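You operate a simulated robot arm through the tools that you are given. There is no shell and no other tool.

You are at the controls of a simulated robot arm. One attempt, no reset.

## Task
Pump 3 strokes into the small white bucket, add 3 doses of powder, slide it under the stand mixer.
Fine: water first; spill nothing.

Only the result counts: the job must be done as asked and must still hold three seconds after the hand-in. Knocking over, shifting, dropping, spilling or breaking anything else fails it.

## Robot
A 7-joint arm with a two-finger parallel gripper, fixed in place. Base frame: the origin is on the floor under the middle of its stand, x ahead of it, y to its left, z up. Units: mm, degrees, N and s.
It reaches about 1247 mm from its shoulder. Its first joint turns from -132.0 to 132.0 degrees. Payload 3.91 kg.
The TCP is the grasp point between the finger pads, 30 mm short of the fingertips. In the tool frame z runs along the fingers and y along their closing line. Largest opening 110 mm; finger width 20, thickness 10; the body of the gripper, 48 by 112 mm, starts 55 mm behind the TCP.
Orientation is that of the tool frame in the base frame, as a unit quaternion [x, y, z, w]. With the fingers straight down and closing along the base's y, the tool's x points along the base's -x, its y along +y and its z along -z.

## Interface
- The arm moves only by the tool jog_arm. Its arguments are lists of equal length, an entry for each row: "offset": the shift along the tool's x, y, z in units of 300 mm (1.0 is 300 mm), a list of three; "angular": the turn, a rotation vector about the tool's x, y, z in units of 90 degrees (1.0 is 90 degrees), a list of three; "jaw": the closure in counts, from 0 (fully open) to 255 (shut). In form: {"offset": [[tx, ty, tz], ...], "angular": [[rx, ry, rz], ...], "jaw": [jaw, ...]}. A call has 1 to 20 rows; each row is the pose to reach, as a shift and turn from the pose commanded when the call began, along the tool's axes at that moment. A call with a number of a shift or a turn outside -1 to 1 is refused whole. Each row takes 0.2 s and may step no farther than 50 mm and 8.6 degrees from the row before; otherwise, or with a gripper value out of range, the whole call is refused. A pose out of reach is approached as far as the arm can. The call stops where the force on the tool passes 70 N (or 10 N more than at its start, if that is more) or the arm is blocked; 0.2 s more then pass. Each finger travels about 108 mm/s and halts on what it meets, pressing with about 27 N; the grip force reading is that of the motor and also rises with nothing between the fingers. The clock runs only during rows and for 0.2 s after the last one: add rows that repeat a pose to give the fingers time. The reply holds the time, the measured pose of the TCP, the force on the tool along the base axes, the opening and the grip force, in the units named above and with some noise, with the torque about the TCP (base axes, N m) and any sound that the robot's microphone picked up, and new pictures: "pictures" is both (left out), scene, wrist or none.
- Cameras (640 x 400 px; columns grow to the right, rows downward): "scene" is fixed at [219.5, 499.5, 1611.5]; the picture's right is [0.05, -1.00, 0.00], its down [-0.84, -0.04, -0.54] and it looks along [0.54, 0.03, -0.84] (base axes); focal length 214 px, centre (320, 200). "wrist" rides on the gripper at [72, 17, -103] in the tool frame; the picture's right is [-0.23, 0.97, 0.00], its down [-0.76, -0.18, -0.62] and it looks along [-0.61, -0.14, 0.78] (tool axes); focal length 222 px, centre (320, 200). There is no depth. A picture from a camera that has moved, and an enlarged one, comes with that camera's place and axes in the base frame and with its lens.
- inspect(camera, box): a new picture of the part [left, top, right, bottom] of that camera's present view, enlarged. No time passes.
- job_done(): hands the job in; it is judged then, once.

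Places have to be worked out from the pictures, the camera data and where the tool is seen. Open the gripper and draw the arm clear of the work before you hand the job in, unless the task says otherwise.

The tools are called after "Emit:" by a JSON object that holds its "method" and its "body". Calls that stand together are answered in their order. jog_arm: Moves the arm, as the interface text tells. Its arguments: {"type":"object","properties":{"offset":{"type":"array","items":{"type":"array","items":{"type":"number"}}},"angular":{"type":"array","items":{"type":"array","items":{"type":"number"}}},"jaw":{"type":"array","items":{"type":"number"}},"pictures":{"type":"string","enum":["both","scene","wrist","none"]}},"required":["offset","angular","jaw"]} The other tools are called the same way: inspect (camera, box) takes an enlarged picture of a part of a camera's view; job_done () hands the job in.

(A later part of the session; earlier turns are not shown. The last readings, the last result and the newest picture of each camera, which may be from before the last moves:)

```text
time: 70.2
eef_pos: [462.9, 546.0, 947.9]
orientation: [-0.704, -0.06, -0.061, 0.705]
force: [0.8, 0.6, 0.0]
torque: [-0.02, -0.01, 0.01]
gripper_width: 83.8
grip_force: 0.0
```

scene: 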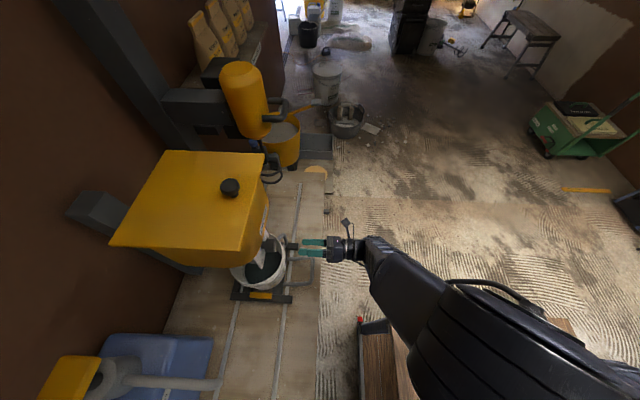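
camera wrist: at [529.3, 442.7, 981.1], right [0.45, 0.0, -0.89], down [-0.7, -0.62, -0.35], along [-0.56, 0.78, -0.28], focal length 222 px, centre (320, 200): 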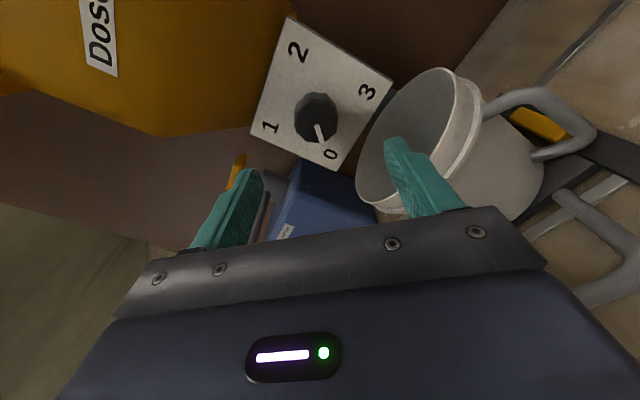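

Reachable to +260°. I roll back to −20° so that a 270° sweep ends at +250°, with margin on both sides.

Emit:
{"method": "jog_arm", "body": {"offset": [[0, 0, 0], [0, 0, 0], [0, 0, 0], [0, 0, 0], [0, 0, 0], [0, 0, 0], [0, 0, 0], [0, 0, 0], [0, 0, 0], [0, 0, 0], [0, 0, 0]], "angular": [[0, 0, -0.0909], [0, 0, -0.1818], [0, 0, -0.2727], [0, 0, -0.3636], [0, 0, -0.4545], [0, 0, -0.5454], [0, 0, -0.6363], [0, 0, -0.7272], [0, 0, -0.8181], [0, 0, -0.909], [0, 0, -1.0]], "jaw": [60, 60, 60, 60, 60, 60, 60, 60, 60, 60, 60], "pictures": "none"}}

Emit:
{"method": "jog_arm", "body": {"offset": [[0, 0, 0], [0, 0, 0], [0, 0, 0], [0, 0, 0], [0, 0, 0], [0, 0, 0], [0, 0, 0], [0, 0, 0], [0, 0, 0], [0, 0, 0], [0, 0, 0]], "angular": [[0, 0, -0.0909], [0, 0, -0.1818], [0, 0, -0.2727], [0, 0, -0.3636], [0, 0, -0.4545], [0, 0, -0.5454], [0, 0, -0.6363], [0, 0, -0.7272], [0, 0, -0.8181], [0, 0, -0.909], [0, 0, -1.0]], "jaw": [60, 60, 60, 60, 60, 60, 60, 60, 60, 60, 60], "pictures": "none"}}

Emit:
{"method": "jog_arm", "body": {"offset": [[0, 0, 0], [0, 0, 0], [0, 0, 0], [0, 0, 0], [0, 0, 0], [0, 0, 0], [0, 0, 0], [0, 0, 0], [0, 0, 0], [0, 0, 0], [0, 0, 0]], "angular": [[0, 0, -0.0909], [0, 0, -0.1818], [0, 0, -0.2727], [0, 0, -0.3636], [0, 0, -0.4545], [0, 0, -0.5454], [0, 0, -0.6363], [0, 0, -0.7272], [0, 0, -0.8181], [0, 0, -0.909], [0, 0, -1.0]], "jaw": [60, 60, 60, 60, 60, 60, 60, 60, 60, 60, 60], "pictures": "both"}}

```text
time: 72.6
eef_pos: [464.2, 545.7, 948.9]
orientation: [0.454, 0.541, 0.544, -0.454]
force: [-0.1, 0.0, 0.2]
torque: [0.01, 0.01, -0.01]
gripper_width: 84.1
grip_force: 0.0
```

```text
time: 75.0
eef_pos: [462.5, 545.5, 947.6]
orientation: [-0.062, 0.704, 0.705, 0.062]
force: [-0.1, 0.3, 0.6]
torque: [-0.04, 0.0, 0.02]
gripper_width: 84.3
grip_force: 0.1
```

```text
time: 77.4
eef_pos: [464.8, 545.5, 948.4]
orientation: [-0.541, 0.454, 0.455, 0.543]
force: [-0.2, -0.2, 0.2]
torque: [0.0, 0.0, 0.03]
gripper_width: 84.1
grip_force: 0.1
camera wrist: at [459.8, 442.0, 874.2], right [-1.0, 0.0, 0.05], down [0.04, -0.62, 0.78], along [0.03, 0.78, 0.62], focal length 222 px, centre (320, 200)
```

scene: 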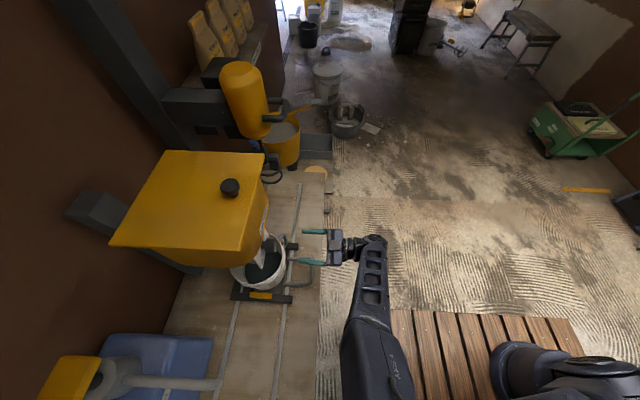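
wrist: 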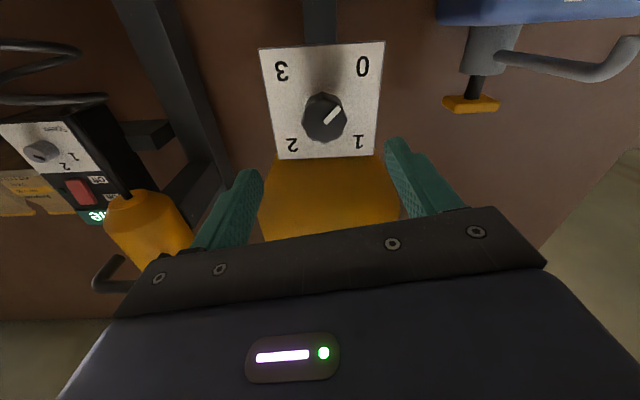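

At roll −10°, the knob is seen centred between the fingers. Approaching to just short of the knob while aligning to its axis (460, 952) and rolling to −20°.

Emit:
{"method": "jog_arm", "body": {"offset": [[-0.0034, 0.0022, 0.0792], [-0.0067, 0.0044, 0.1583], [-0.01, 0.0066, 0.2375], [-0.0134, 0.0088, 0.3167]], "angular": [[0, 0, -0.0278], [0, 0, -0.0556], [0, 0, -0.0833], [0, 0, -0.1111]], "jaw": [60, 60, 60, 60], "pictures": "both"}}

Emit:
{"method": "inspect", "body": {"camera": "wrist", "box": [200, 20, 460, 240]}}

Emit:
{"method": "inspect", "body": {"camera": "scene", "box": [220, 200, 340, 300]}}

```text
time: 78.4
eef_pos: [459.5, 637.9, 954.8]
orientation: [-0.578, 0.406, 0.406, 0.58]
force: [1.0, 0.6, 0.3]
torque: [0.01, 0.04, 0.0]
gripper_width: 84.1
grip_force: 0.1
camera wrist: at [469.4, 535.5, 880.7], right [-0.99, 0.0, -0.12], down [-0.1, -0.62, 0.78], along [-0.07, 0.78, 0.62], focal length 222 px, centre (320, 200)
```

scene: 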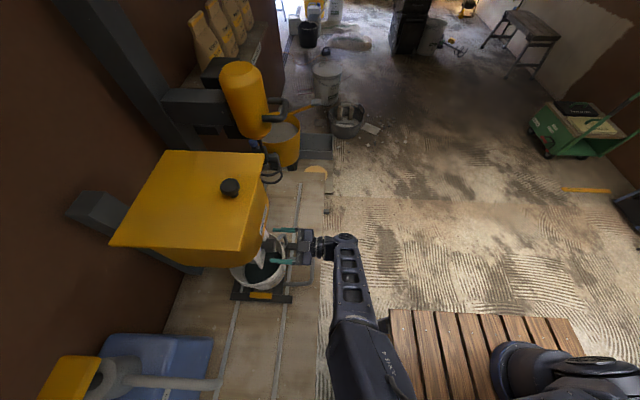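
wrist: 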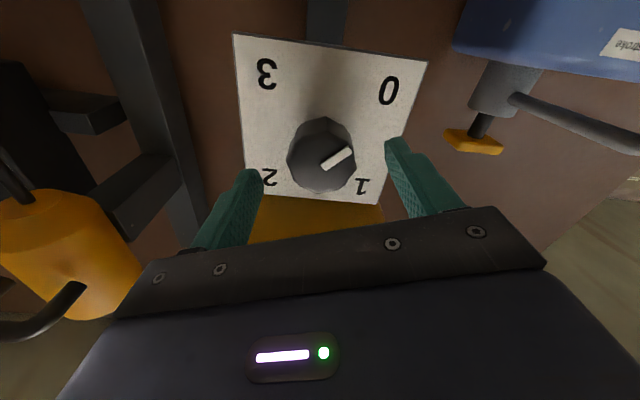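

```text
1.82 times, centred on (330, 130) of wrist
camera zoom: at [469.4, 535.5, 880.7], right [-0.99, 0.0, -0.12], down [-0.1, -0.62, 0.78], along [-0.07, 0.78, 0.62], focal length 404 px, centre (302, 327)
```

zoom: 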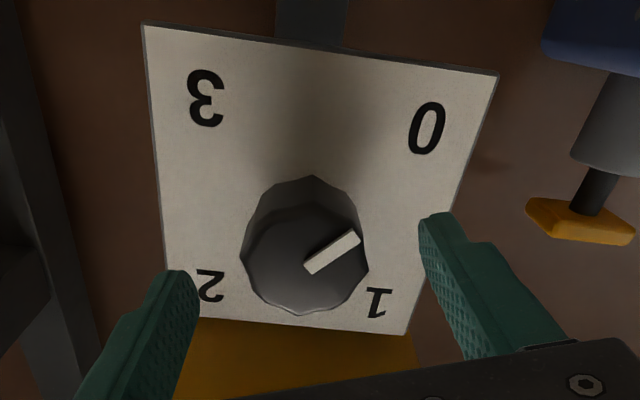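

```text
4.00 times, centred on (280, 250) of scene
camera zoom: at [219.5, 499.5, 1611.5], right [0.05, -1.0, 0.0], down [-0.84, -0.04, -0.54], along [0.54, 0.03, -0.84], focal length 858 px, centre (480, 0)
```

zoom: 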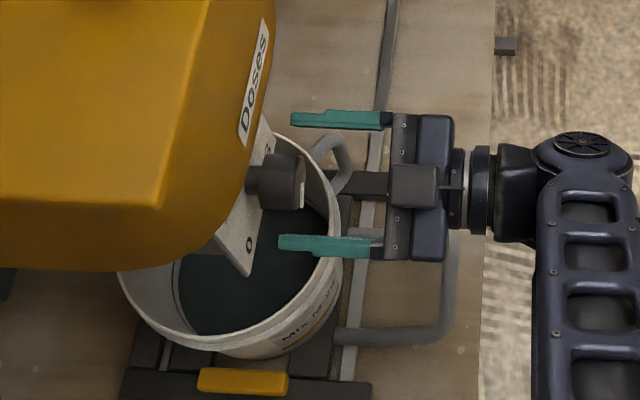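

The knob head runs from about y=656 to 694. The fingers are centred on it, so I advance 26 mm (tips to y≈694, clear of the plate) and close gently.

Emit:
{"method": "jog_arm", "body": {"offset": [[0, 0, 0.0289], [0, 0, 0.0578], [0, 0, 0.0867], [0, 0, 0.0867], [0, 0, 0.0867], [0, 0, 0.0867], [0, 0, 0.0867], [0, 0, 0.0867], [0, 0, 0.0867], [0, 0, 0.0867], [0, 0, 0.0867]], "angular": [[0, 0, 0], [0, 0, 0], [0, 0, 0], [0, 0, 0], [0, 0, 0], [0, 0, 0], [0, 0, 0], [0, 0, 0], [0, 0, 0], [0, 0, 0], [0, 0, 0]], "jaw": [60, 60, 60, 80, 100, 120, 135, 150, 165, 200, 255], "pictures": "both"}}

Emit:
{"method": "inspect", "body": {"camera": "wrist", "box": [200, 20, 460, 240]}}

Emit:
{"method": "inspect", "body": {"camera": "scene", "box": [220, 200, 340, 300]}}

```text
time: 80.8
eef_pos: [460.3, 665.7, 952.7]
orientation: [-0.579, 0.405, 0.406, 0.58]
force: [-7.4, -2.9, -3.4]
torque: [0.18, 0.12, 0.28]
gripper_width: 42.0
grip_force: 44.8
camera wrist: at [468.3, 562.3, 878.4], right [-0.99, 0.0, -0.12], down [-0.09, -0.62, 0.78], along [-0.07, 0.78, 0.62], focal length 222 px, centre (320, 200)
```

scene: 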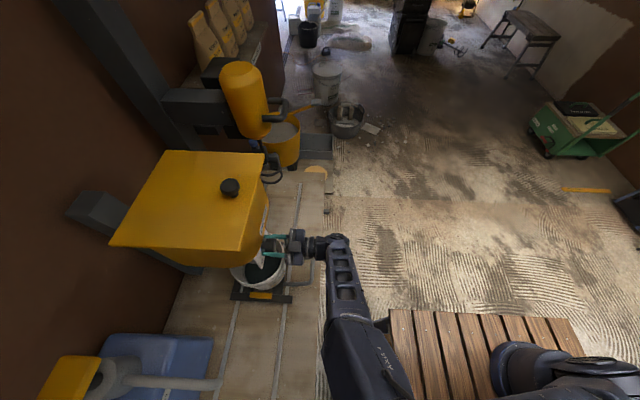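
wrist: 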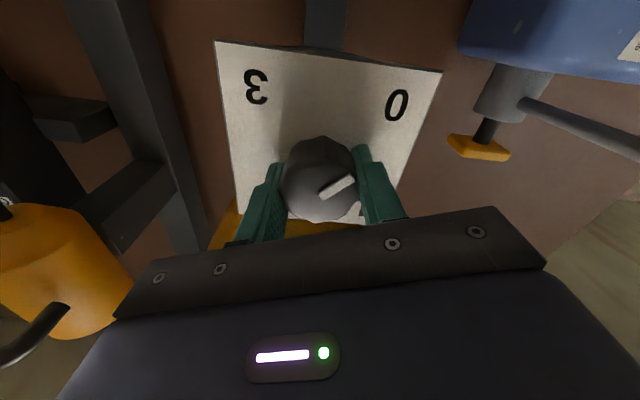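

```text
1.82 times, centred on (330, 130) of wrist
camera zoom: at [468.3, 562.3, 878.4], right [-0.99, 0.0, -0.12], down [-0.09, -0.62, 0.78], along [-0.07, 0.78, 0.62], focal length 404 px, centre (302, 327)
```

zoom: 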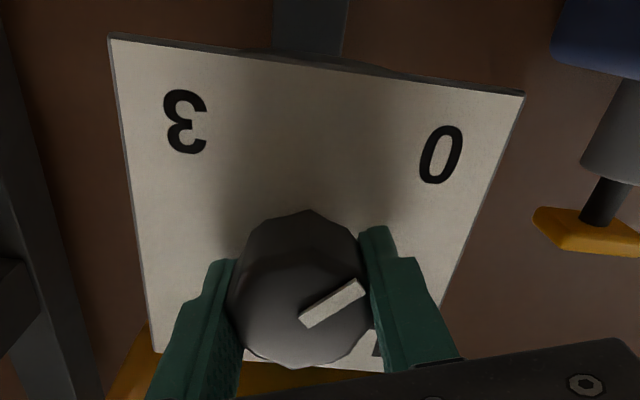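

```text
4.00 times, centred on (280, 250) of scene
camera zoom: at [219.5, 499.5, 1611.5], right [0.05, -1.0, 0.0], down [-0.84, -0.04, -0.54], along [0.54, 0.03, -0.84], focal length 858 px, centre (480, 0)
```

zoom: 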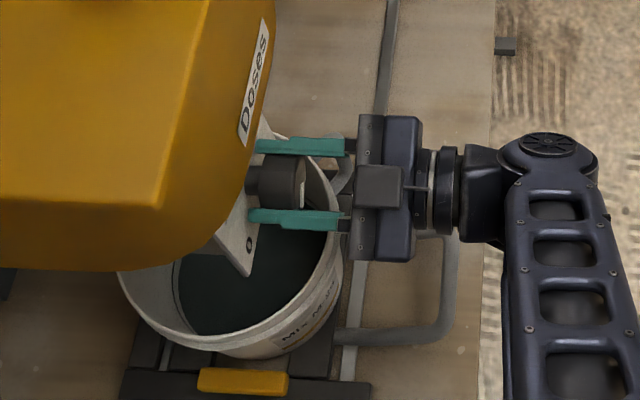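

The knob is gripped firmly (42 mm, low side force). Now turning 90° clockwise to position 1.

Emit:
{"method": "jog_arm", "body": {"offset": [[0, 0, 0], [0, 0, 0], [0, 0, 0], [0, 0, 0], [0, 0, 0], [0, 0, 0], [0, 0, 0], [0, 0, 0], [0, 0, 0], [0, 0, 0], [0, 0, 0], [0, 0, 0]], "angular": [[0, 0, 0.0833], [0, 0, 0.1667], [0, 0, 0.25], [0, 0, 0.3333], [0, 0, 0.4167], [0, 0, 0.5], [0, 0, 0.5833], [0, 0, 0.6667], [0, 0, 0.75], [0, 0, 0.8333], [0, 0, 0.9167], [0, 0, 1.0]], "jaw": [255, 255, 255, 255, 255, 255, 255, 255, 255, 255, 255, 255], "pictures": "both"}}

Emit:
{"method": "inspect", "body": {"camera": "wrist", "box": [200, 20, 460, 240]}}

Emit:
{"method": "inspect", "body": {"camera": "scene", "box": [220, 200, 340, 300]}}

```text
time: 83.4
eef_pos: [460.6, 665.8, 951.1]
orientation: [-0.121, 0.696, 0.697, 0.122]
force: [28.0, -14.8, -42.0]
torque: [-2.43, 0.04, -0.91]
gripper_width: 41.6
grip_force: 44.9
camera wrist: at [386.9, 563.0, 942.7], right [-0.12, 0.0, 0.99], down [0.77, -0.63, 0.09], along [0.62, 0.78, 0.07], focal length 222 px, centre (320, 200)
```

scene: 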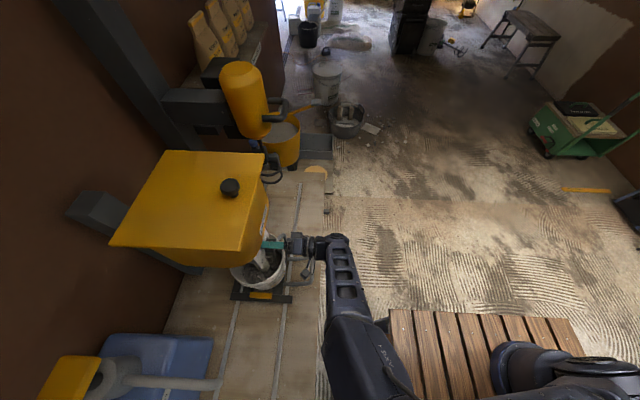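
wrist: 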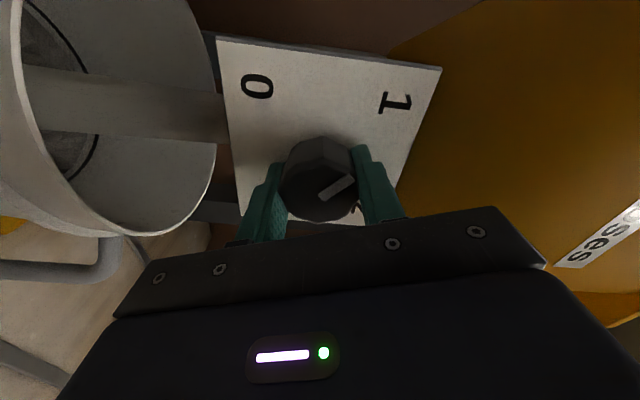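

```text
1.82 times, centred on (330, 130) of wrist
camera zoom: at [386.9, 563.0, 942.7], right [-0.12, 0.0, 0.99], down [0.77, -0.63, 0.09], along [0.62, 0.78, 0.07], focal length 404 px, centre (302, 327)
```

zoom: 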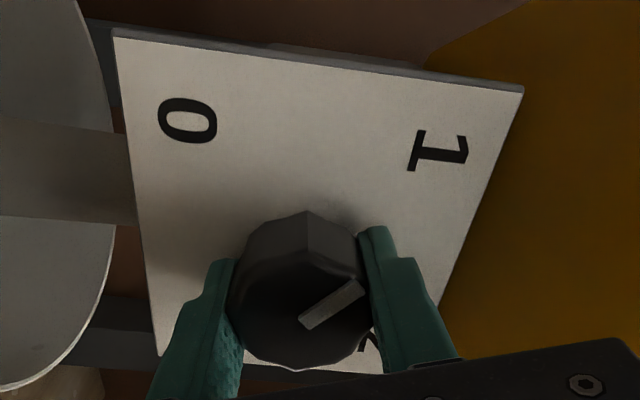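

```text
4.00 times, centred on (280, 250) of scene
camera zoom: at [219.5, 499.5, 1611.5], right [0.05, -1.0, 0.0], down [-0.84, -0.04, -0.54], along [0.54, 0.03, -0.84], focal length 858 px, centre (480, 0)
```

zoom: 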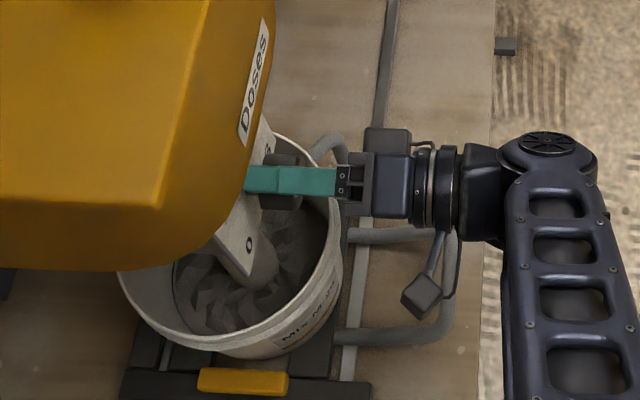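

Dose 1 is pouring into the bucket and the pointer is at 1. Side load on the grip is about 50 N, so I nudge the hand slightly along the reaction (down, +x, pitched a touch downward) to relieve it before continuing.

Emit:
{"method": "jog_arm", "body": {"offset": [[-0.0006, -0.0025, -0.0008], [-0.0012, -0.0049, -0.0017], [-0.0012, -0.0049, -0.0017]], "angular": [[0.005, 0.002, 0], [0.0104, 0.0038, 0], [0.0104, 0.0038, 0]], "jaw": [255, 255, 255], "pictures": "scene"}}

Emit:
{"method": "inspect", "body": {"camera": "scene", "box": [220, 200, 340, 300]}}

```text
time: 84.2
eef_pos: [461.7, 667.1, 953.0]
orientation: [-0.124, 0.702, 0.691, 0.12]
force: [-1.6, -22.6, -14.2]
torque: [1.46, 0.04, 0.21]
gripper_width: 41.9
grip_force: 44.8
```

scene: 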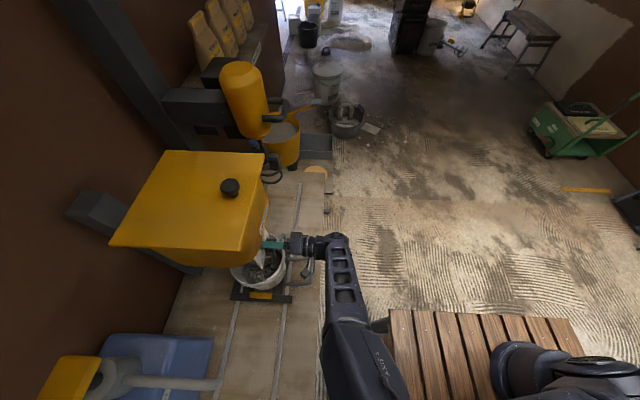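

```text
4.00 times, centred on (280, 250) of scene
camera zoom: at [219.5, 499.5, 1611.5], right [0.05, -1.0, 0.0], down [-0.84, -0.04, -0.54], along [0.54, 0.03, -0.84], focal length 858 px, centre (480, 0)
```

zoom: 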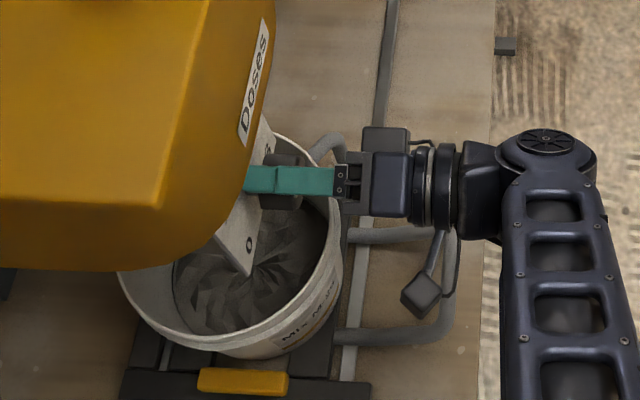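

Dose 1 is complete (the stream has stopped) and the forces dropped. One more tiny correction (back 1.2 mm, half the pitch back), then I'll turn to 2.

Emit:
{"method": "jog_arm", "body": {"offset": [[0, 0, -0.004], [0, 0, -0.004]], "angular": [[-0.0037, -0.0013, 0], [-0.0037, -0.0013, 0]], "jaw": [255, 255], "pictures": "none"}}

```text
time: 84.8
eef_pos: [461.3, 667.2, 951.9]
orientation: [-0.124, 0.699, 0.694, 0.123]
force: [10.3, 14.6, -15.6]
torque: [0.67, -0.03, 1.0]
gripper_width: 41.8
grip_force: 45.6
```

Side load is down to about 23 N. Turning the next 90° clockwise to position 2.

Emit:
{"method": "jog_arm", "body": {"offset": [[0, 0, 0], [0, 0, 0], [0, 0, 0], [0, 0, 0], [0, 0, 0], [0, 0, 0], [0, 0, 0], [0, 0, 0], [0, 0, 0], [0, 0, 0], [0, 0, 0], [0, 0, 0]], "angular": [[0, 0, 0.0833], [0, 0, 0.1667], [0, 0, 0.25], [0, 0, 0.3333], [0, 0, 0.4167], [0, 0, 0.5], [0, 0, 0.5833], [0, 0, 0.6667], [0, 0, 0.75], [0, 0, 0.8333], [0, 0, 0.9167], [0, 0, 1.0]], "jaw": [255, 255, 255, 255, 255, 255, 255, 255, 255, 255, 255, 255], "pictures": "both"}}

Emit:
{"method": "inspect", "body": {"camera": "wrist", "box": [200, 20, 460, 240]}}

Emit:
{"method": "inspect", "body": {"camera": "scene", "box": [220, 200, 340, 300]}}

```text
time: 87.4
eef_pos: [461.3, 665.2, 951.0]
orientation: [0.408, 0.581, 0.576, -0.404]
force: [-16.0, 30.5, 1.4]
torque: [0.9, 0.01, -0.57]
gripper_width: 41.8
grip_force: 44.7
camera wrist: at [451.7, 562.7, 1025.1], right [0.99, 0.0, 0.12], down [0.09, -0.63, -0.77], along [0.07, 0.78, -0.63], focal length 222 px, centre (320, 200)
```

scene: 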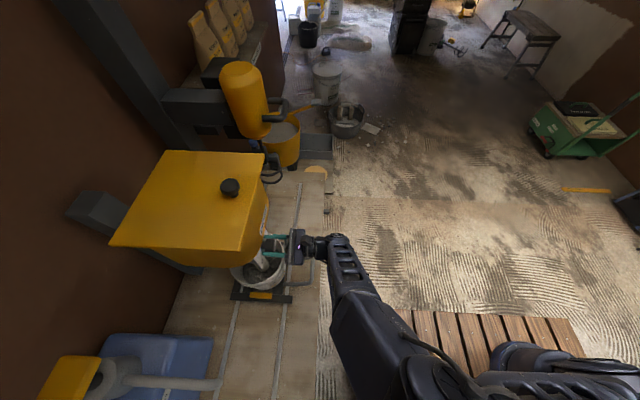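
wrist: 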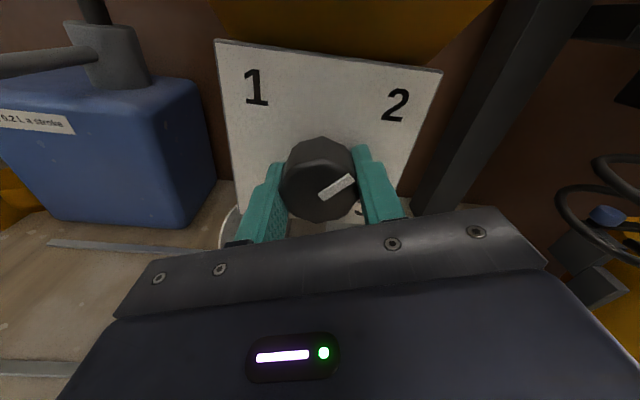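

```text
1.82 times, centred on (330, 130) of wrist
camera zoom: at [451.7, 562.7, 1025.1], right [0.99, 0.0, 0.12], down [0.09, -0.63, -0.77], along [0.07, 0.78, -0.63], focal length 404 px, centre (302, 327)
```

zoom: 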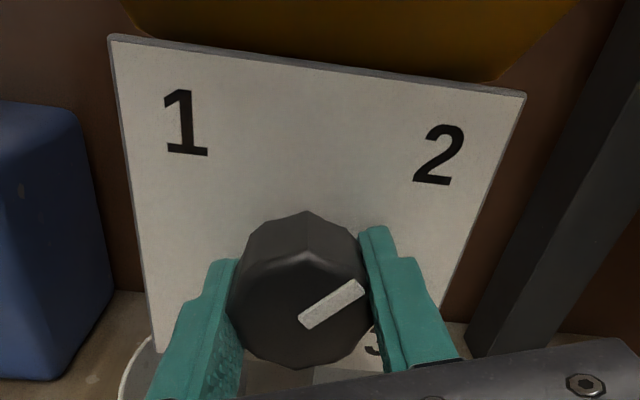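

```text
4.00 times, centred on (280, 250) of scene
camera zoom: at [219.5, 499.5, 1611.5], right [0.05, -1.0, 0.0], down [-0.84, -0.04, -0.54], along [0.54, 0.03, -0.84], focal length 858 px, centre (480, 0)
```

zoom: 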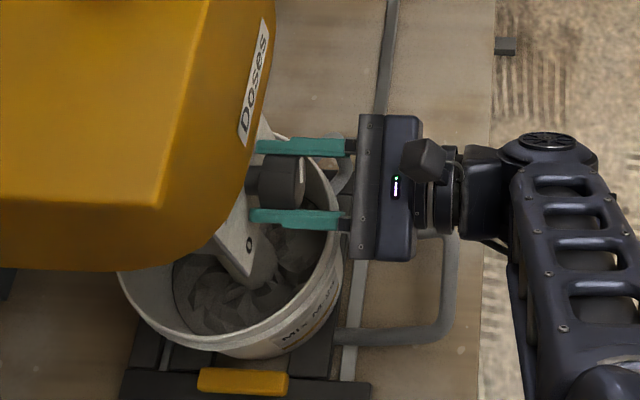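

Dose 2 is falling and the pointer is at 2. I wait briefly for it to finish, easing 0.9 mm along +y to relieve the axial pull.

Emit:
{"method": "jog_arm", "body": {"offset": [[0, 0, 0.003], [0, 0, 0.003], [0, 0, 0.003], [0, 0, 0.003], [0, 0, 0.003], [0, 0, 0.003]], "angular": [[0, 0, 0], [0, 0, 0], [0, 0, 0], [0, 0, 0], [0, 0, 0], [0, 0, 0]], "jaw": [255, 255, 255, 255, 255, 255], "pictures": "none"}}

Emit:
{"method": "inspect", "body": {"camera": "scene", "box": [220, 200, 340, 300]}}

```text
time: 88.8
eef_pos: [460.6, 664.7, 951.3]
orientation: [0.409, 0.582, 0.577, -0.402]
force: [-25.9, -13.4, -18.5]
torque: [-0.63, 0.02, -0.73]
gripper_width: 41.8
grip_force: 45.1
```

```text
4.00 times, centred on (280, 250) of scene
camera zoom: at [219.5, 499.5, 1611.5], right [0.05, -1.0, 0.0], down [-0.84, -0.04, -0.54], along [0.54, 0.03, -0.84], focal length 858 px, centre (480, 0)
```

zoom: 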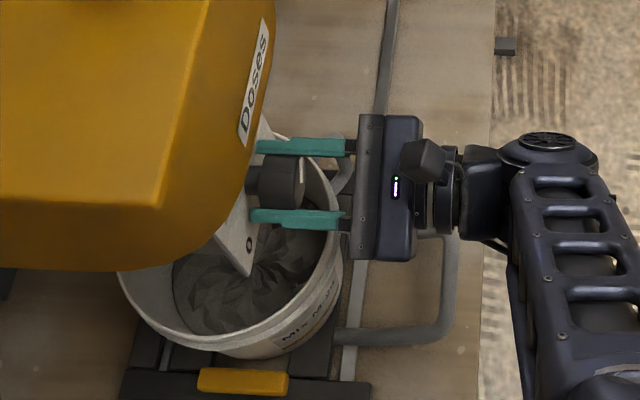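

Dose 2 is done. Turning the final 90° clockwise to position 3, with a sub-millimetre centring tweak.

Emit:
{"method": "jog_arm", "body": {"offset": [[-0.0007, -0.0031, -0.0013], [-0.0007, -0.0031, -0.0013], [-0.0007, -0.0031, -0.0013], [-0.0007, -0.0031, -0.0013], [-0.0007, -0.0031, -0.0013], [-0.0007, -0.0031, -0.0013], [-0.0007, -0.0031, -0.0013], [-0.0007, -0.0031, -0.0013], [-0.0007, -0.0031, -0.0013], [-0.0007, -0.0031, -0.0013], [-0.0007, -0.0031, -0.0013], [-0.0007, -0.0031, -0.0013]], "angular": [[0, 0, 0.0833], [0, 0, 0.1667], [0, 0, 0.25], [0, 0, 0.3333], [0, 0, 0.4167], [0, 0, 0.5], [0, 0, 0.5833], [0, 0, 0.6667], [0, 0, 0.75], [0, 0, 0.8333], [0, 0, 0.9167], [0, 0, 1.0]], "jaw": [255, 255, 255, 255, 255, 255, 255, 255, 255, 255, 255, 255], "pictures": "both"}}

Emit:
{"method": "inspect", "body": {"camera": "wrist", "box": [200, 20, 460, 240]}}

Emit:
{"method": "inspect", "body": {"camera": "scene", "box": [220, 200, 340, 300]}}

```text
time: 91.4
eef_pos: [460.5, 663.8, 949.7]
orientation: [0.699, 0.122, 0.121, -0.694]
force: [-23.2, -12.4, 0.5]
torque: [0.96, 0.02, 1.17]
gripper_width: 41.9
grip_force: 44.5
camera wrist: at [533.2, 562.1, 960.4], right [0.12, -0.01, -0.99], down [-0.78, -0.62, -0.09], along [-0.62, 0.78, -0.08], focal length 222 px, centre (320, 200)
```

scene: 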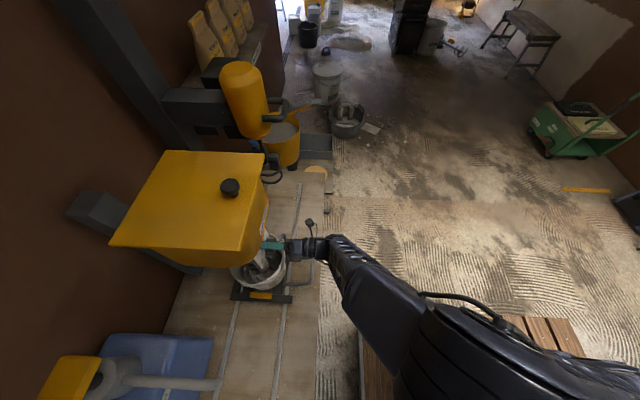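
wrist: 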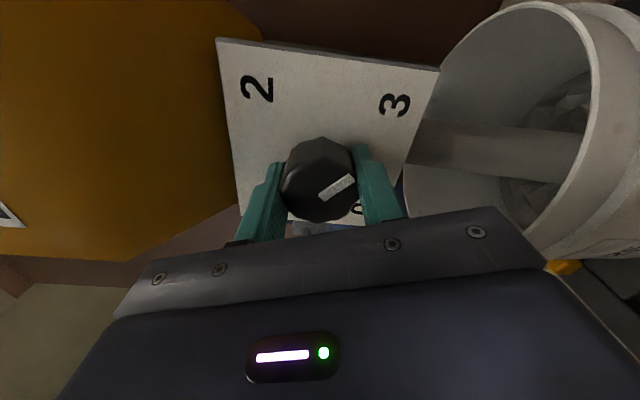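

```text
1.82 times, centred on (330, 130) of wrist
camera zoom: at [533.2, 562.1, 960.4], right [0.12, -0.01, -0.99], down [-0.78, -0.62, -0.09], along [-0.62, 0.78, -0.08], focal length 404 px, centre (302, 327)
```

zoom: 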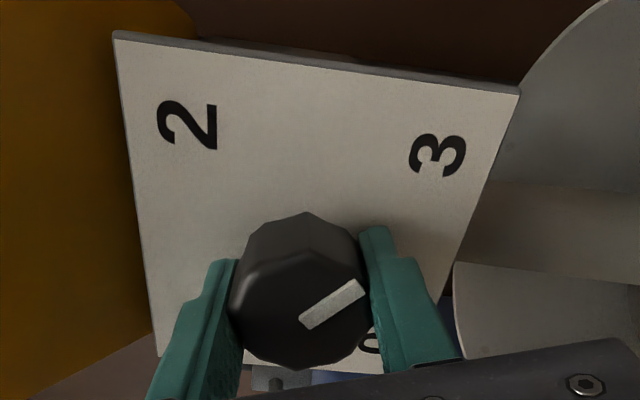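

```text
4.00 times, centred on (280, 250) of scene
camera zoom: at [219.5, 499.5, 1611.5], right [0.05, -1.0, 0.0], down [-0.84, -0.04, -0.54], along [0.54, 0.03, -0.84], focal length 858 px, centre (480, 0)
```

zoom: 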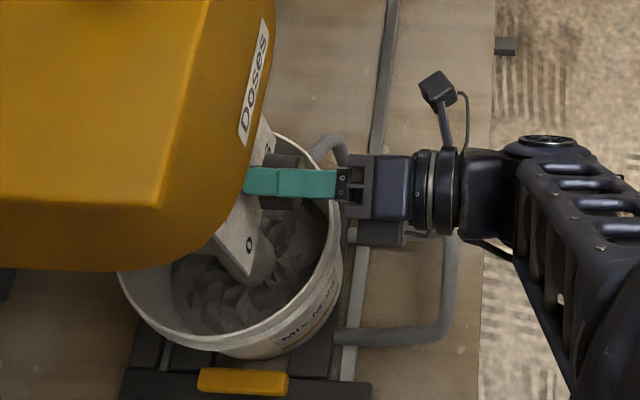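

Dose 3 is falling and the pointer is at 3. Hold still until the stream has ended.

Emit:
{"method": "jog_arm", "body": {"offset": [[0, 0, 0], [0, 0, 0], [0, 0, 0], [0, 0, 0], [0, 0, 0], [0, 0, 0], [0, 0, 0]], "angular": [[0, 0, 0], [0, 0, 0], [0, 0, 0], [0, 0, 0], [0, 0, 0], [0, 0, 0], [0, 0, 0]], "jaw": [255, 255, 255, 255, 255, 255, 255], "pictures": "wrist"}}

Emit:
{"method": "inspect", "body": {"camera": "scene", "box": [220, 200, 340, 300]}}

Emit:
{"method": "inspect", "body": {"camera": "wrist", "box": [380, 0, 640, 200]}}

```text
time: 93.0
eef_pos: [459.2, 665.3, 951.5]
orientation: [0.699, 0.122, 0.123, -0.694]
force: [-19.1, -4.0, 15.4]
torque: [1.23, 0.0, 0.54]
gripper_width: 41.8
grip_force: 45.1
camera wrist: at [533.3, 562.1, 960.6], right [0.12, -0.01, -0.99], down [-0.78, -0.62, -0.09], along [-0.62, 0.78, -0.08], focal length 222 px, centre (320, 200)
```

wrist: 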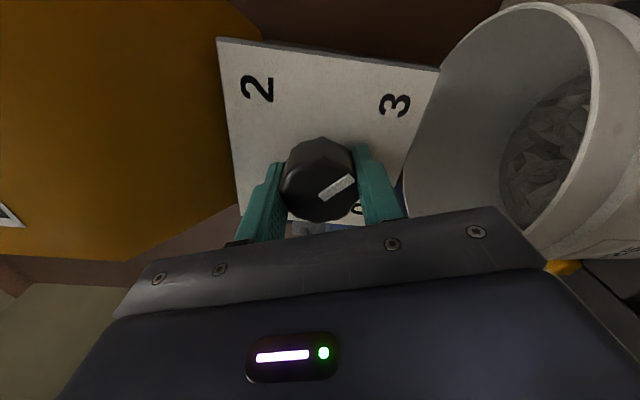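

```text
4.00 times, centred on (280, 250) of scene
camera zoom: at [219.5, 499.5, 1611.5], right [0.05, -1.0, 0.0], down [-0.84, -0.04, -0.54], along [0.54, 0.03, -0.84], focal length 858 px, centre (480, 0)
```

zoom: 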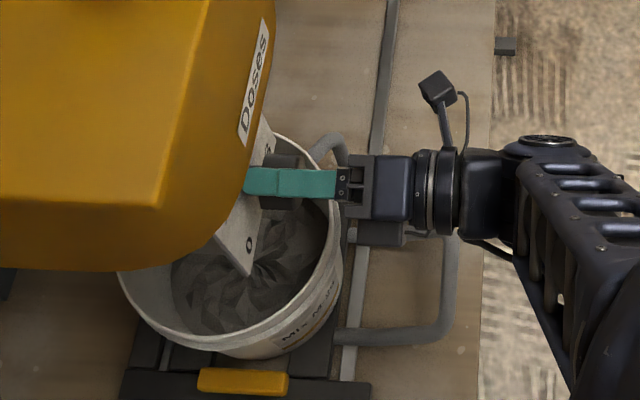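

```text
2.00 times, centred on (510, 100) of wrist
camera zoom: at [533.3, 562.1, 960.6], right [0.12, -0.01, -0.99], down [-0.78, -0.62, -0.09], along [-0.62, 0.78, -0.08], focal length 444 px, centre (-60, 400)
```

zoom: 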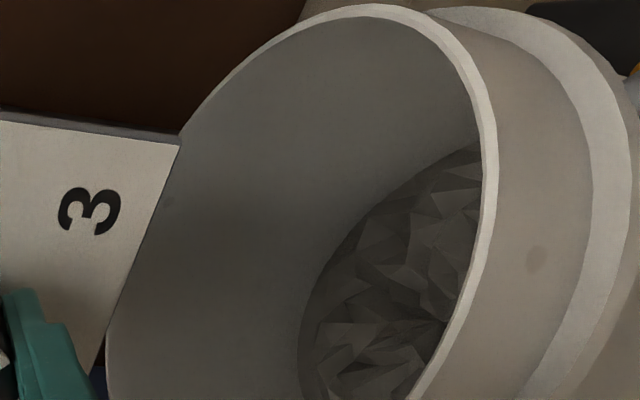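

All three doses are in with no spill visible. I open the fingers fully off the knob and retreat straight back.

Emit:
{"method": "jog_arm", "body": {"offset": [[0, 0, 0], [0, 0, 0], [0, 0, 0], [0, 0, 0], [0, 0, -0.05], [0, 0, -0.1], [0, 0, -0.17], [0, 0, -0.25], [0, 0, -0.33], [0, 0, -0.41], [0, 0, -0.48]], "angular": [[0, 0, 0], [0, 0, 0], [0, 0, 0], [0, 0, 0], [0, 0, 0], [0, 0, 0], [0, 0, 0], [0, 0, 0], [0, 0, 0], [0, 0, 0], [0, 0, 0]], "jaw": [150, 120, 90, 60, 60, 60, 60, 60, 60, 60, 60], "pictures": "both"}}

Emit:
{"method": "inspect", "body": {"camera": "wrist", "box": [220, 20, 420, 170]}}

```text
time: 95.4
eef_pos: [458.8, 521.1, 952.1]
orientation: [0.699, 0.123, 0.122, -0.693]
force: [-0.4, 0.4, 0.2]
torque: [0.04, 0.0, 0.0]
gripper_width: 84.3
grip_force: 0.0
camera wrist: at [533.1, 418.0, 962.1], right [0.12, -0.01, -0.99], down [-0.78, -0.62, -0.09], along [-0.62, 0.78, -0.08], focal length 222 px, centre (320, 200)
```

scene: 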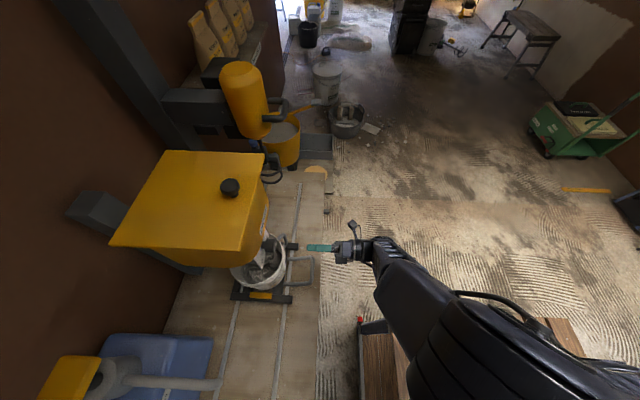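
wrist: 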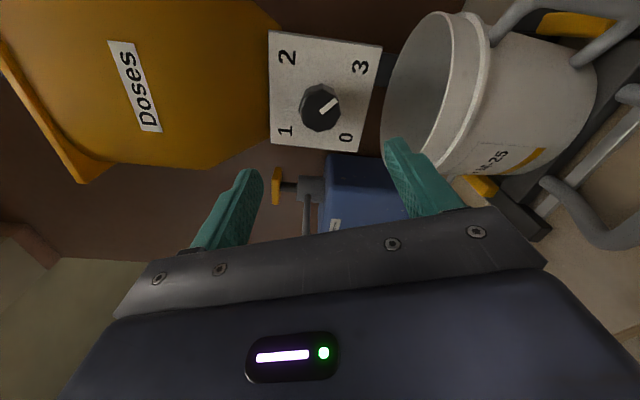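

```text
2.67 times, centred on (320, 95) of wrist
camera zoom: at [533.1, 418.0, 962.1], right [0.12, -0.01, -0.99], down [-0.78, -0.62, -0.09], along [-0.62, 0.78, -0.08], focal length 592 px, centre (320, 480)
```

zoom: 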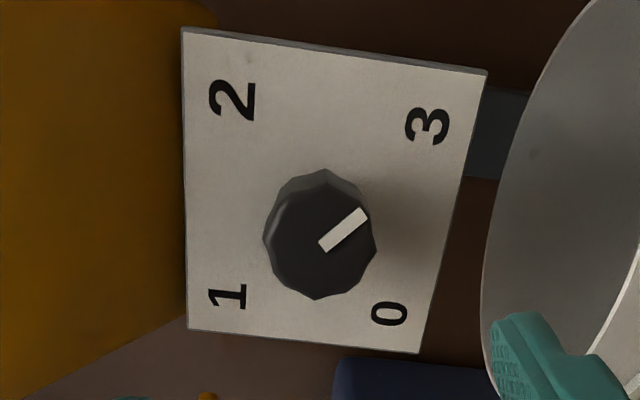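

Pointer is exactly at 3. Rolling the hand back to the camera-on-robot-side orientation while backing off a bit more.

Emit:
{"method": "jog_arm", "body": {"offset": [[0, 0, -0.01], [0, 0, -0.02], [0, 0, -0.03], [0, 0, -0.04], [0, 0, -0.05], [0, 0, -0.06], [0, 0, -0.07], [0, 0, -0.08], [0, 0, -0.09], [0, 0, -0.1], [0, 0, -0.1]], "angular": [[0, 0, -0.0909], [0, 0, -0.1818], [0, 0, -0.2727], [0, 0, -0.3636], [0, 0, -0.4545], [0, 0, -0.5454], [0, 0, -0.6363], [0, 0, -0.7272], [0, 0, -0.8181], [0, 0, -0.909], [0, 0, -1.0]], "jaw": [60, 60, 60, 60, 60, 60, 60, 60, 60, 60, 60], "pictures": "none"}}

Emit:
{"method": "jog_arm", "body": {"offset": [[0, 0, -0.01], [0, 0, -0.02], [0, 0, -0.03], [0, 0, -0.04], [0, 0, -0.05], [0, 0, -0.06], [0, 0, -0.07], [0, 0, -0.08], [0, 0, -0.09], [0, 0, -0.1], [0, 0, -0.1]], "angular": [[0, 0, -0.0909], [0, 0, -0.1818], [0, 0, -0.2727], [0, 0, -0.3636], [0, 0, -0.4545], [0, 0, -0.5454], [0, 0, -0.6363], [0, 0, -0.7272], [0, 0, -0.8181], [0, 0, -0.909], [0, 0, -1.0]], "jaw": [60, 60, 60, 60, 60, 60, 60, 60, 60, 60, 60], "pictures": "none"}}

Emit:
{"method": "jog_arm", "body": {"offset": [[0, 0, -0.01], [0, 0, -0.02], [0, 0, -0.03], [0, 0, -0.04], [0, 0, -0.05], [0, 0, -0.06], [0, 0, -0.07], [0, 0, -0.08], [0, 0, -0.09]], "angular": [[0, 0, -0.0864], [0, 0, -0.1729], [0, 0, -0.2593], [0, 0, -0.3458], [0, 0, -0.4322], [0, 0, -0.5187], [0, 0, -0.6051], [0, 0, -0.6916], [0, 0, -0.778]], "jaw": [60, 60, 60, 60, 60, 60, 60, 60, 60], "pictures": "both"}}

```text
time: 97.8
eef_pos: [460.4, 490.5, 952.0]
orientation: [0.407, 0.582, 0.577, -0.403]
force: [-0.1, 0.4, -0.4]
torque: [-0.02, -0.01, 0.01]
gripper_width: 84.3
grip_force: 0.1
```

```text
time: 100.2
eef_pos: [460.3, 461.2, 953.4]
orientation: [-0.124, 0.7, 0.692, 0.123]
force: [0.5, -0.2, -0.5]
torque: [0.02, 0.01, 0.01]
gripper_width: 84.0
grip_force: 0.2
```

```text
time: 102.2
eef_pos: [460.0, 434.4, 954.2]
orientation: [0.502, -0.502, -0.497, -0.499]
force: [0.0, 0.1, -0.1]
torque: [0.01, 0.0, 0.01]
gripper_width: 84.3
grip_force: 0.0
camera wrist: at [443.8, 330.5, 881.2], right [-0.97, 0.0, 0.23], down [0.18, -0.62, 0.77], along [0.14, 0.79, 0.6], focal length 222 px, centre (320, 200)
```

scene: 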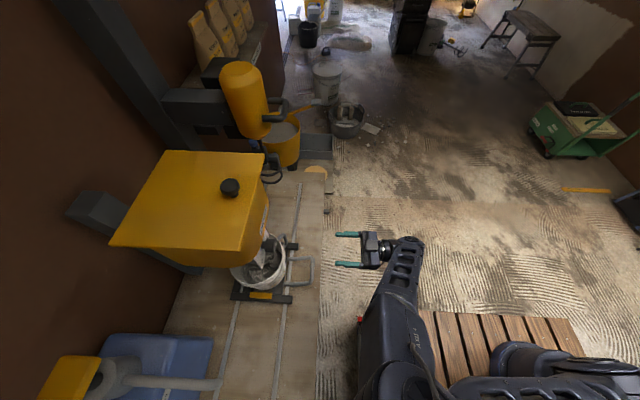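
wrist: 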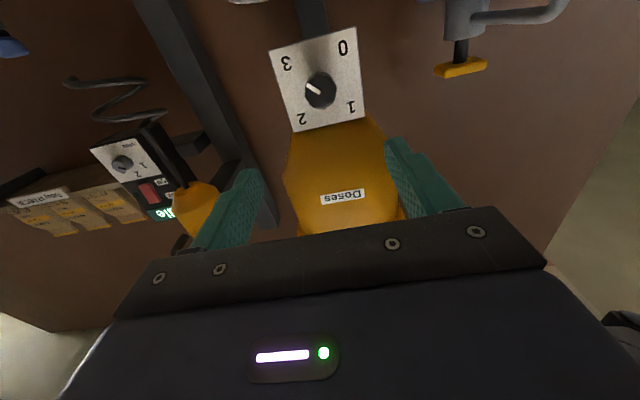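

The whisk axis works out to x≈808–810, y≈740, with its lowest ring at z≈873, so the bucket rim (815) clears it. I'm pitching the hand back down to re-approach the carriage handle leg.

Emit:
{"method": "jog_arm", "body": {"offset": [[0.028, -0.018, -0.0147], [0.056, -0.036, -0.0294], [0.084, -0.055, -0.0441], [0.112, -0.073, -0.0588], [0.14, -0.091, -0.0735], [0.168, -0.109, -0.0882], [0.196, -0.127, -0.1029], [0.224, -0.145, -0.1176], [0.252, -0.164, -0.1323], [0.28, -0.182, -0.147]], "angular": [[0, 0.0833, 0], [0, 0.1667, 0], [0, 0.25, 0], [0, 0.3333, 0], [0, 0.4167, 0], [0, 0.5, 0], [0, 0.5833, 0], [0, 0.6667, 0], [0, 0.75, 0], [0, 0.8333, 0]], "jaw": [60, 70, 80, 90, 100, 110, 116, 116, 116, 116], "pictures": "both"}}

Emit:
{"method": "inspect", "body": {"camera": "wrist", "box": [250, 100, 450, 240]}}

Emit:
{"method": "inspect", "body": {"camera": "scene", "box": [180, 180, 360, 330]}}

```text
time: 104.4
eef_pos: [513.6, 389.7, 866.9]
orientation: [-0.701, 0.702, 0.088, 0.09]
force: [0.0, 0.0, 0.2]
torque: [0.01, -0.01, -0.05]
gripper_width: 60.2
grip_force: 0.0
camera wrist: at [496.9, 293.0, 950.2], right [-0.97, 0.22, 0.06], down [0.18, 0.58, 0.79], along [0.14, 0.78, -0.61], focal length 222 px, centre (320, 200)
```

scene: 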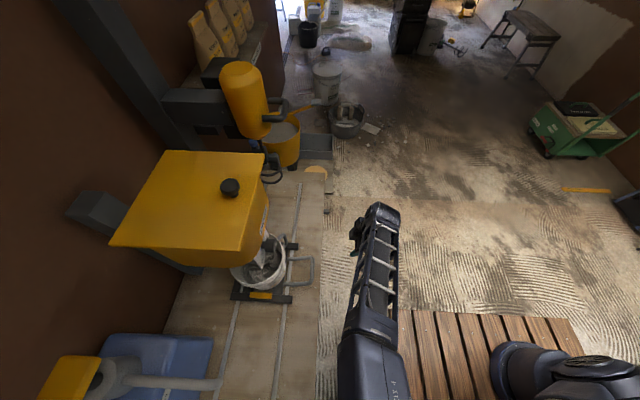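
wrist: 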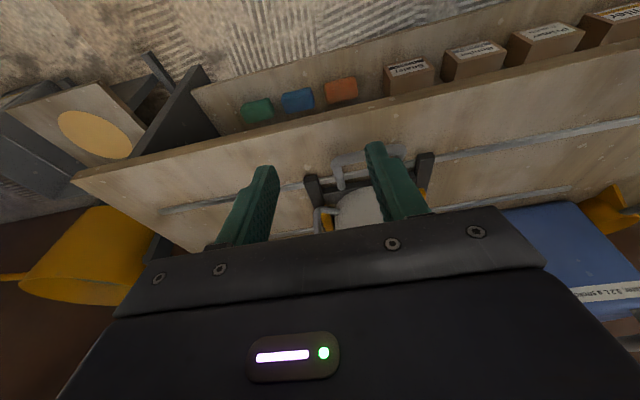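

```text
2.86 times, centred on (350, 170) of wrist
camera zoom: at [496.9, 293.0, 950.2], right [-0.97, 0.22, 0.06], down [0.18, 0.58, 0.79], along [0.14, 0.78, -0.61], focal length 635 px, centre (234, 286)
```

zoom: 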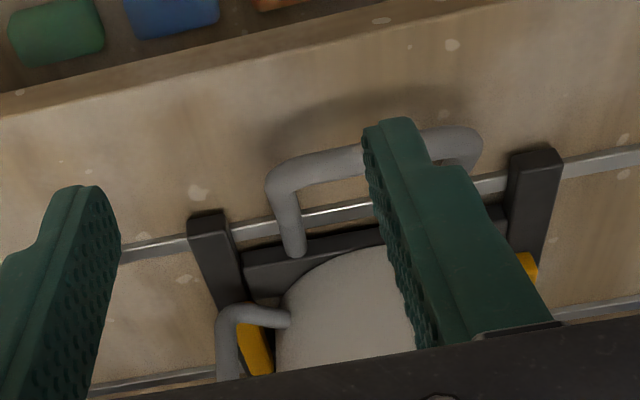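

```text
2.67 times, centred on (270, 255) of scene
camera zoom: at [219.5, 499.5, 1611.5], right [0.05, -1.0, 0.0], down [-0.84, -0.04, -0.54], along [0.54, 0.03, -0.84], focal length 572 px, centre (453, 53)
```

zoom: 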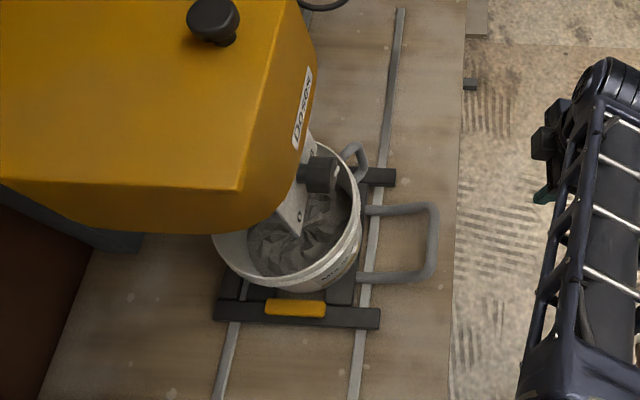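

The carriage is unchanged and its leg is at x≈513. Moving forward and down over the leg again with a 60 mm opening.

Emit:
{"method": "jog_arm", "body": {"offset": [[-0.1139, 0, 0.0948], [-0.2278, 0, 0.1896], [-0.3416, 0, 0.2844], [-0.4555, 0, 0.3792], [-0.5694, 0, 0.474], [-0.5527, 0, 0.5386], [-0.536, 0, 0.6031], [-0.5194, 0, 0.6677], [-0.5027, 0, 0.7322], [-0.486, 0, 0.7968]], "angular": [[0, 0, 0], [0, 0, 0], [0, 0, 0], [0, 0, 0], [0, 0, 0], [0, 0, 0], [0, 0, 0], [0, 0, 0], [0, 0, 0], [0, 0, 0]], "jaw": [116, 116, 116, 116, 116, 116, 116, 116, 116, 116], "pictures": "both"}}

Emit:
{"method": "inspect", "body": {"camera": "wrist", "box": [200, 30, 460, 230]}}

```text
time: 106.6
eef_pos: [514.7, 591.1, 675.4]
orientation: [0.702, -0.701, -0.09, -0.089]
force: [0.6, -0.5, -0.3]
torque: [-0.01, -0.03, -0.02]
gripper_width: 60.0
grip_force: 0.1
camera wrist: at [497.9, 495.2, 756.4], right [-0.97, 0.22, 0.06], down [0.18, 0.58, 0.79], along [0.14, 0.78, -0.61], focal length 222 px, centre (320, 200)
```

scene: 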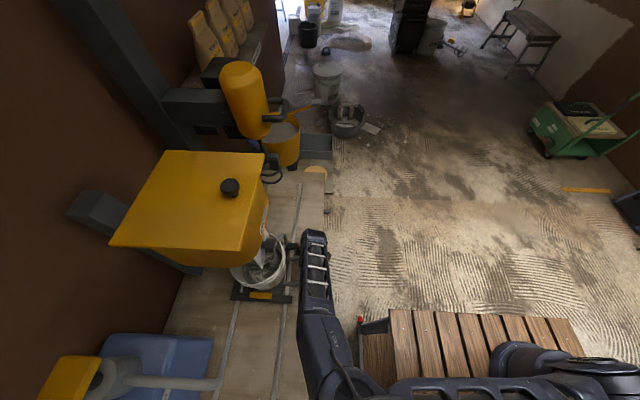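
wrist: 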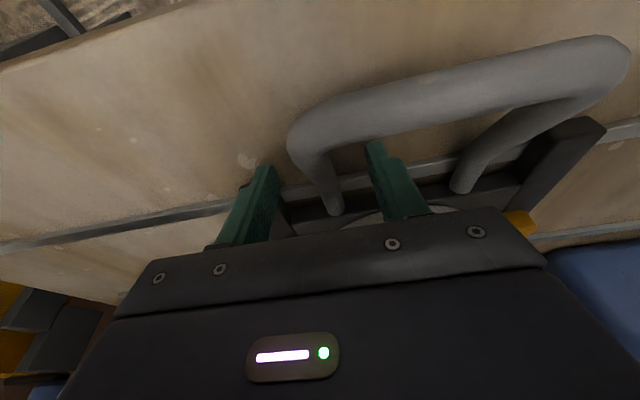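

```text
2.00 times, centred on (330, 130) of wrist
camera zoom: at [497.9, 495.2, 756.4], right [-0.97, 0.22, 0.06], down [0.18, 0.58, 0.79], along [0.14, 0.78, -0.61], focal length 444 px, centre (300, 340)
```

zoom: 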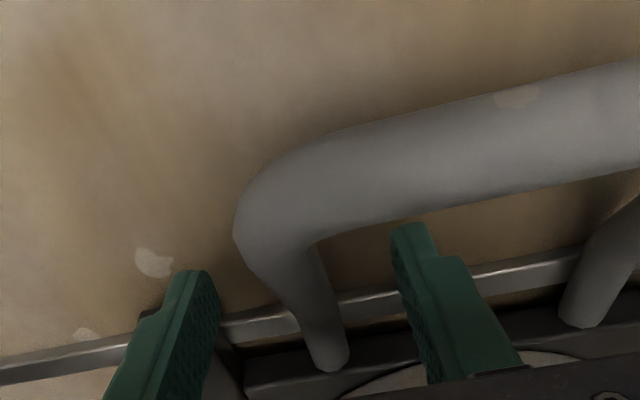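

The leg is between the fingers again. Closing to a loose cage of 24 mm.

Emit:
{"method": "jog_arm", "body": {"offset": [[0.0025, 0, 0.0097], [0.0025, 0, 0.0097], [0.0025, 0, 0.0097], [0.0025, 0, 0.0097], [0.0025, 0, 0.0097], [0.0025, 0, 0.0097]], "angular": [[0, 0, 0], [0, 0, 0], [0, 0, 0], [0, 0, 0], [0, 0, 0], [0, 0, 0]], "jaw": [140, 160, 175, 190, 200, 200], "pictures": "wrist"}}

Emit:
{"method": "inspect", "body": {"camera": "wrist", "box": [200, 30, 460, 230]}}

```text
time: 108.0
eef_pos: [514.3, 590.6, 671.3]
orientation: [0.702, -0.701, -0.089, -0.089]
force: [0.0, 0.0, 0.9]
torque: [0.0, -0.02, -0.01]
gripper_width: 24.1
grip_force: 0.0
camera wrist: at [497.5, 494.5, 753.2], right [-0.97, 0.22, 0.06], down [0.18, 0.58, 0.79], along [0.14, 0.78, -0.61], focal length 222 px, centre (320, 200)
```

wrist: 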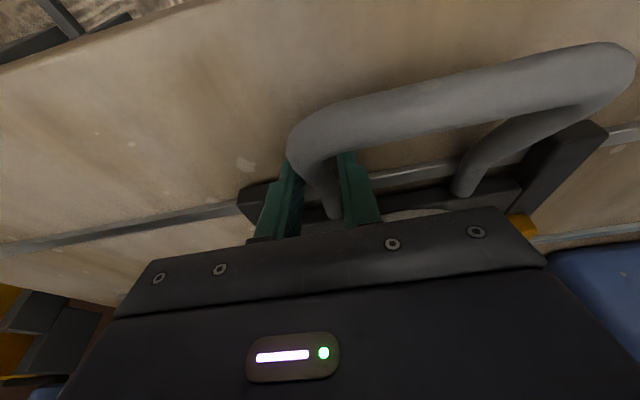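

```text
2.00 times, centred on (330, 130) of wrist
camera zoom: at [497.5, 494.5, 753.2], right [-0.97, 0.22, 0.06], down [0.18, 0.58, 0.79], along [0.14, 0.78, -0.61], focal length 444 px, centre (300, 340)
```

zoom: 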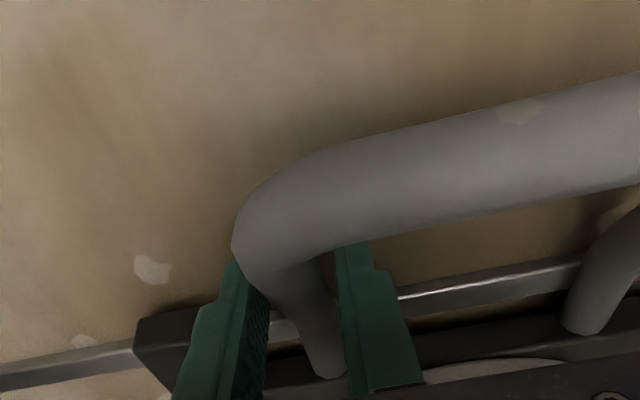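

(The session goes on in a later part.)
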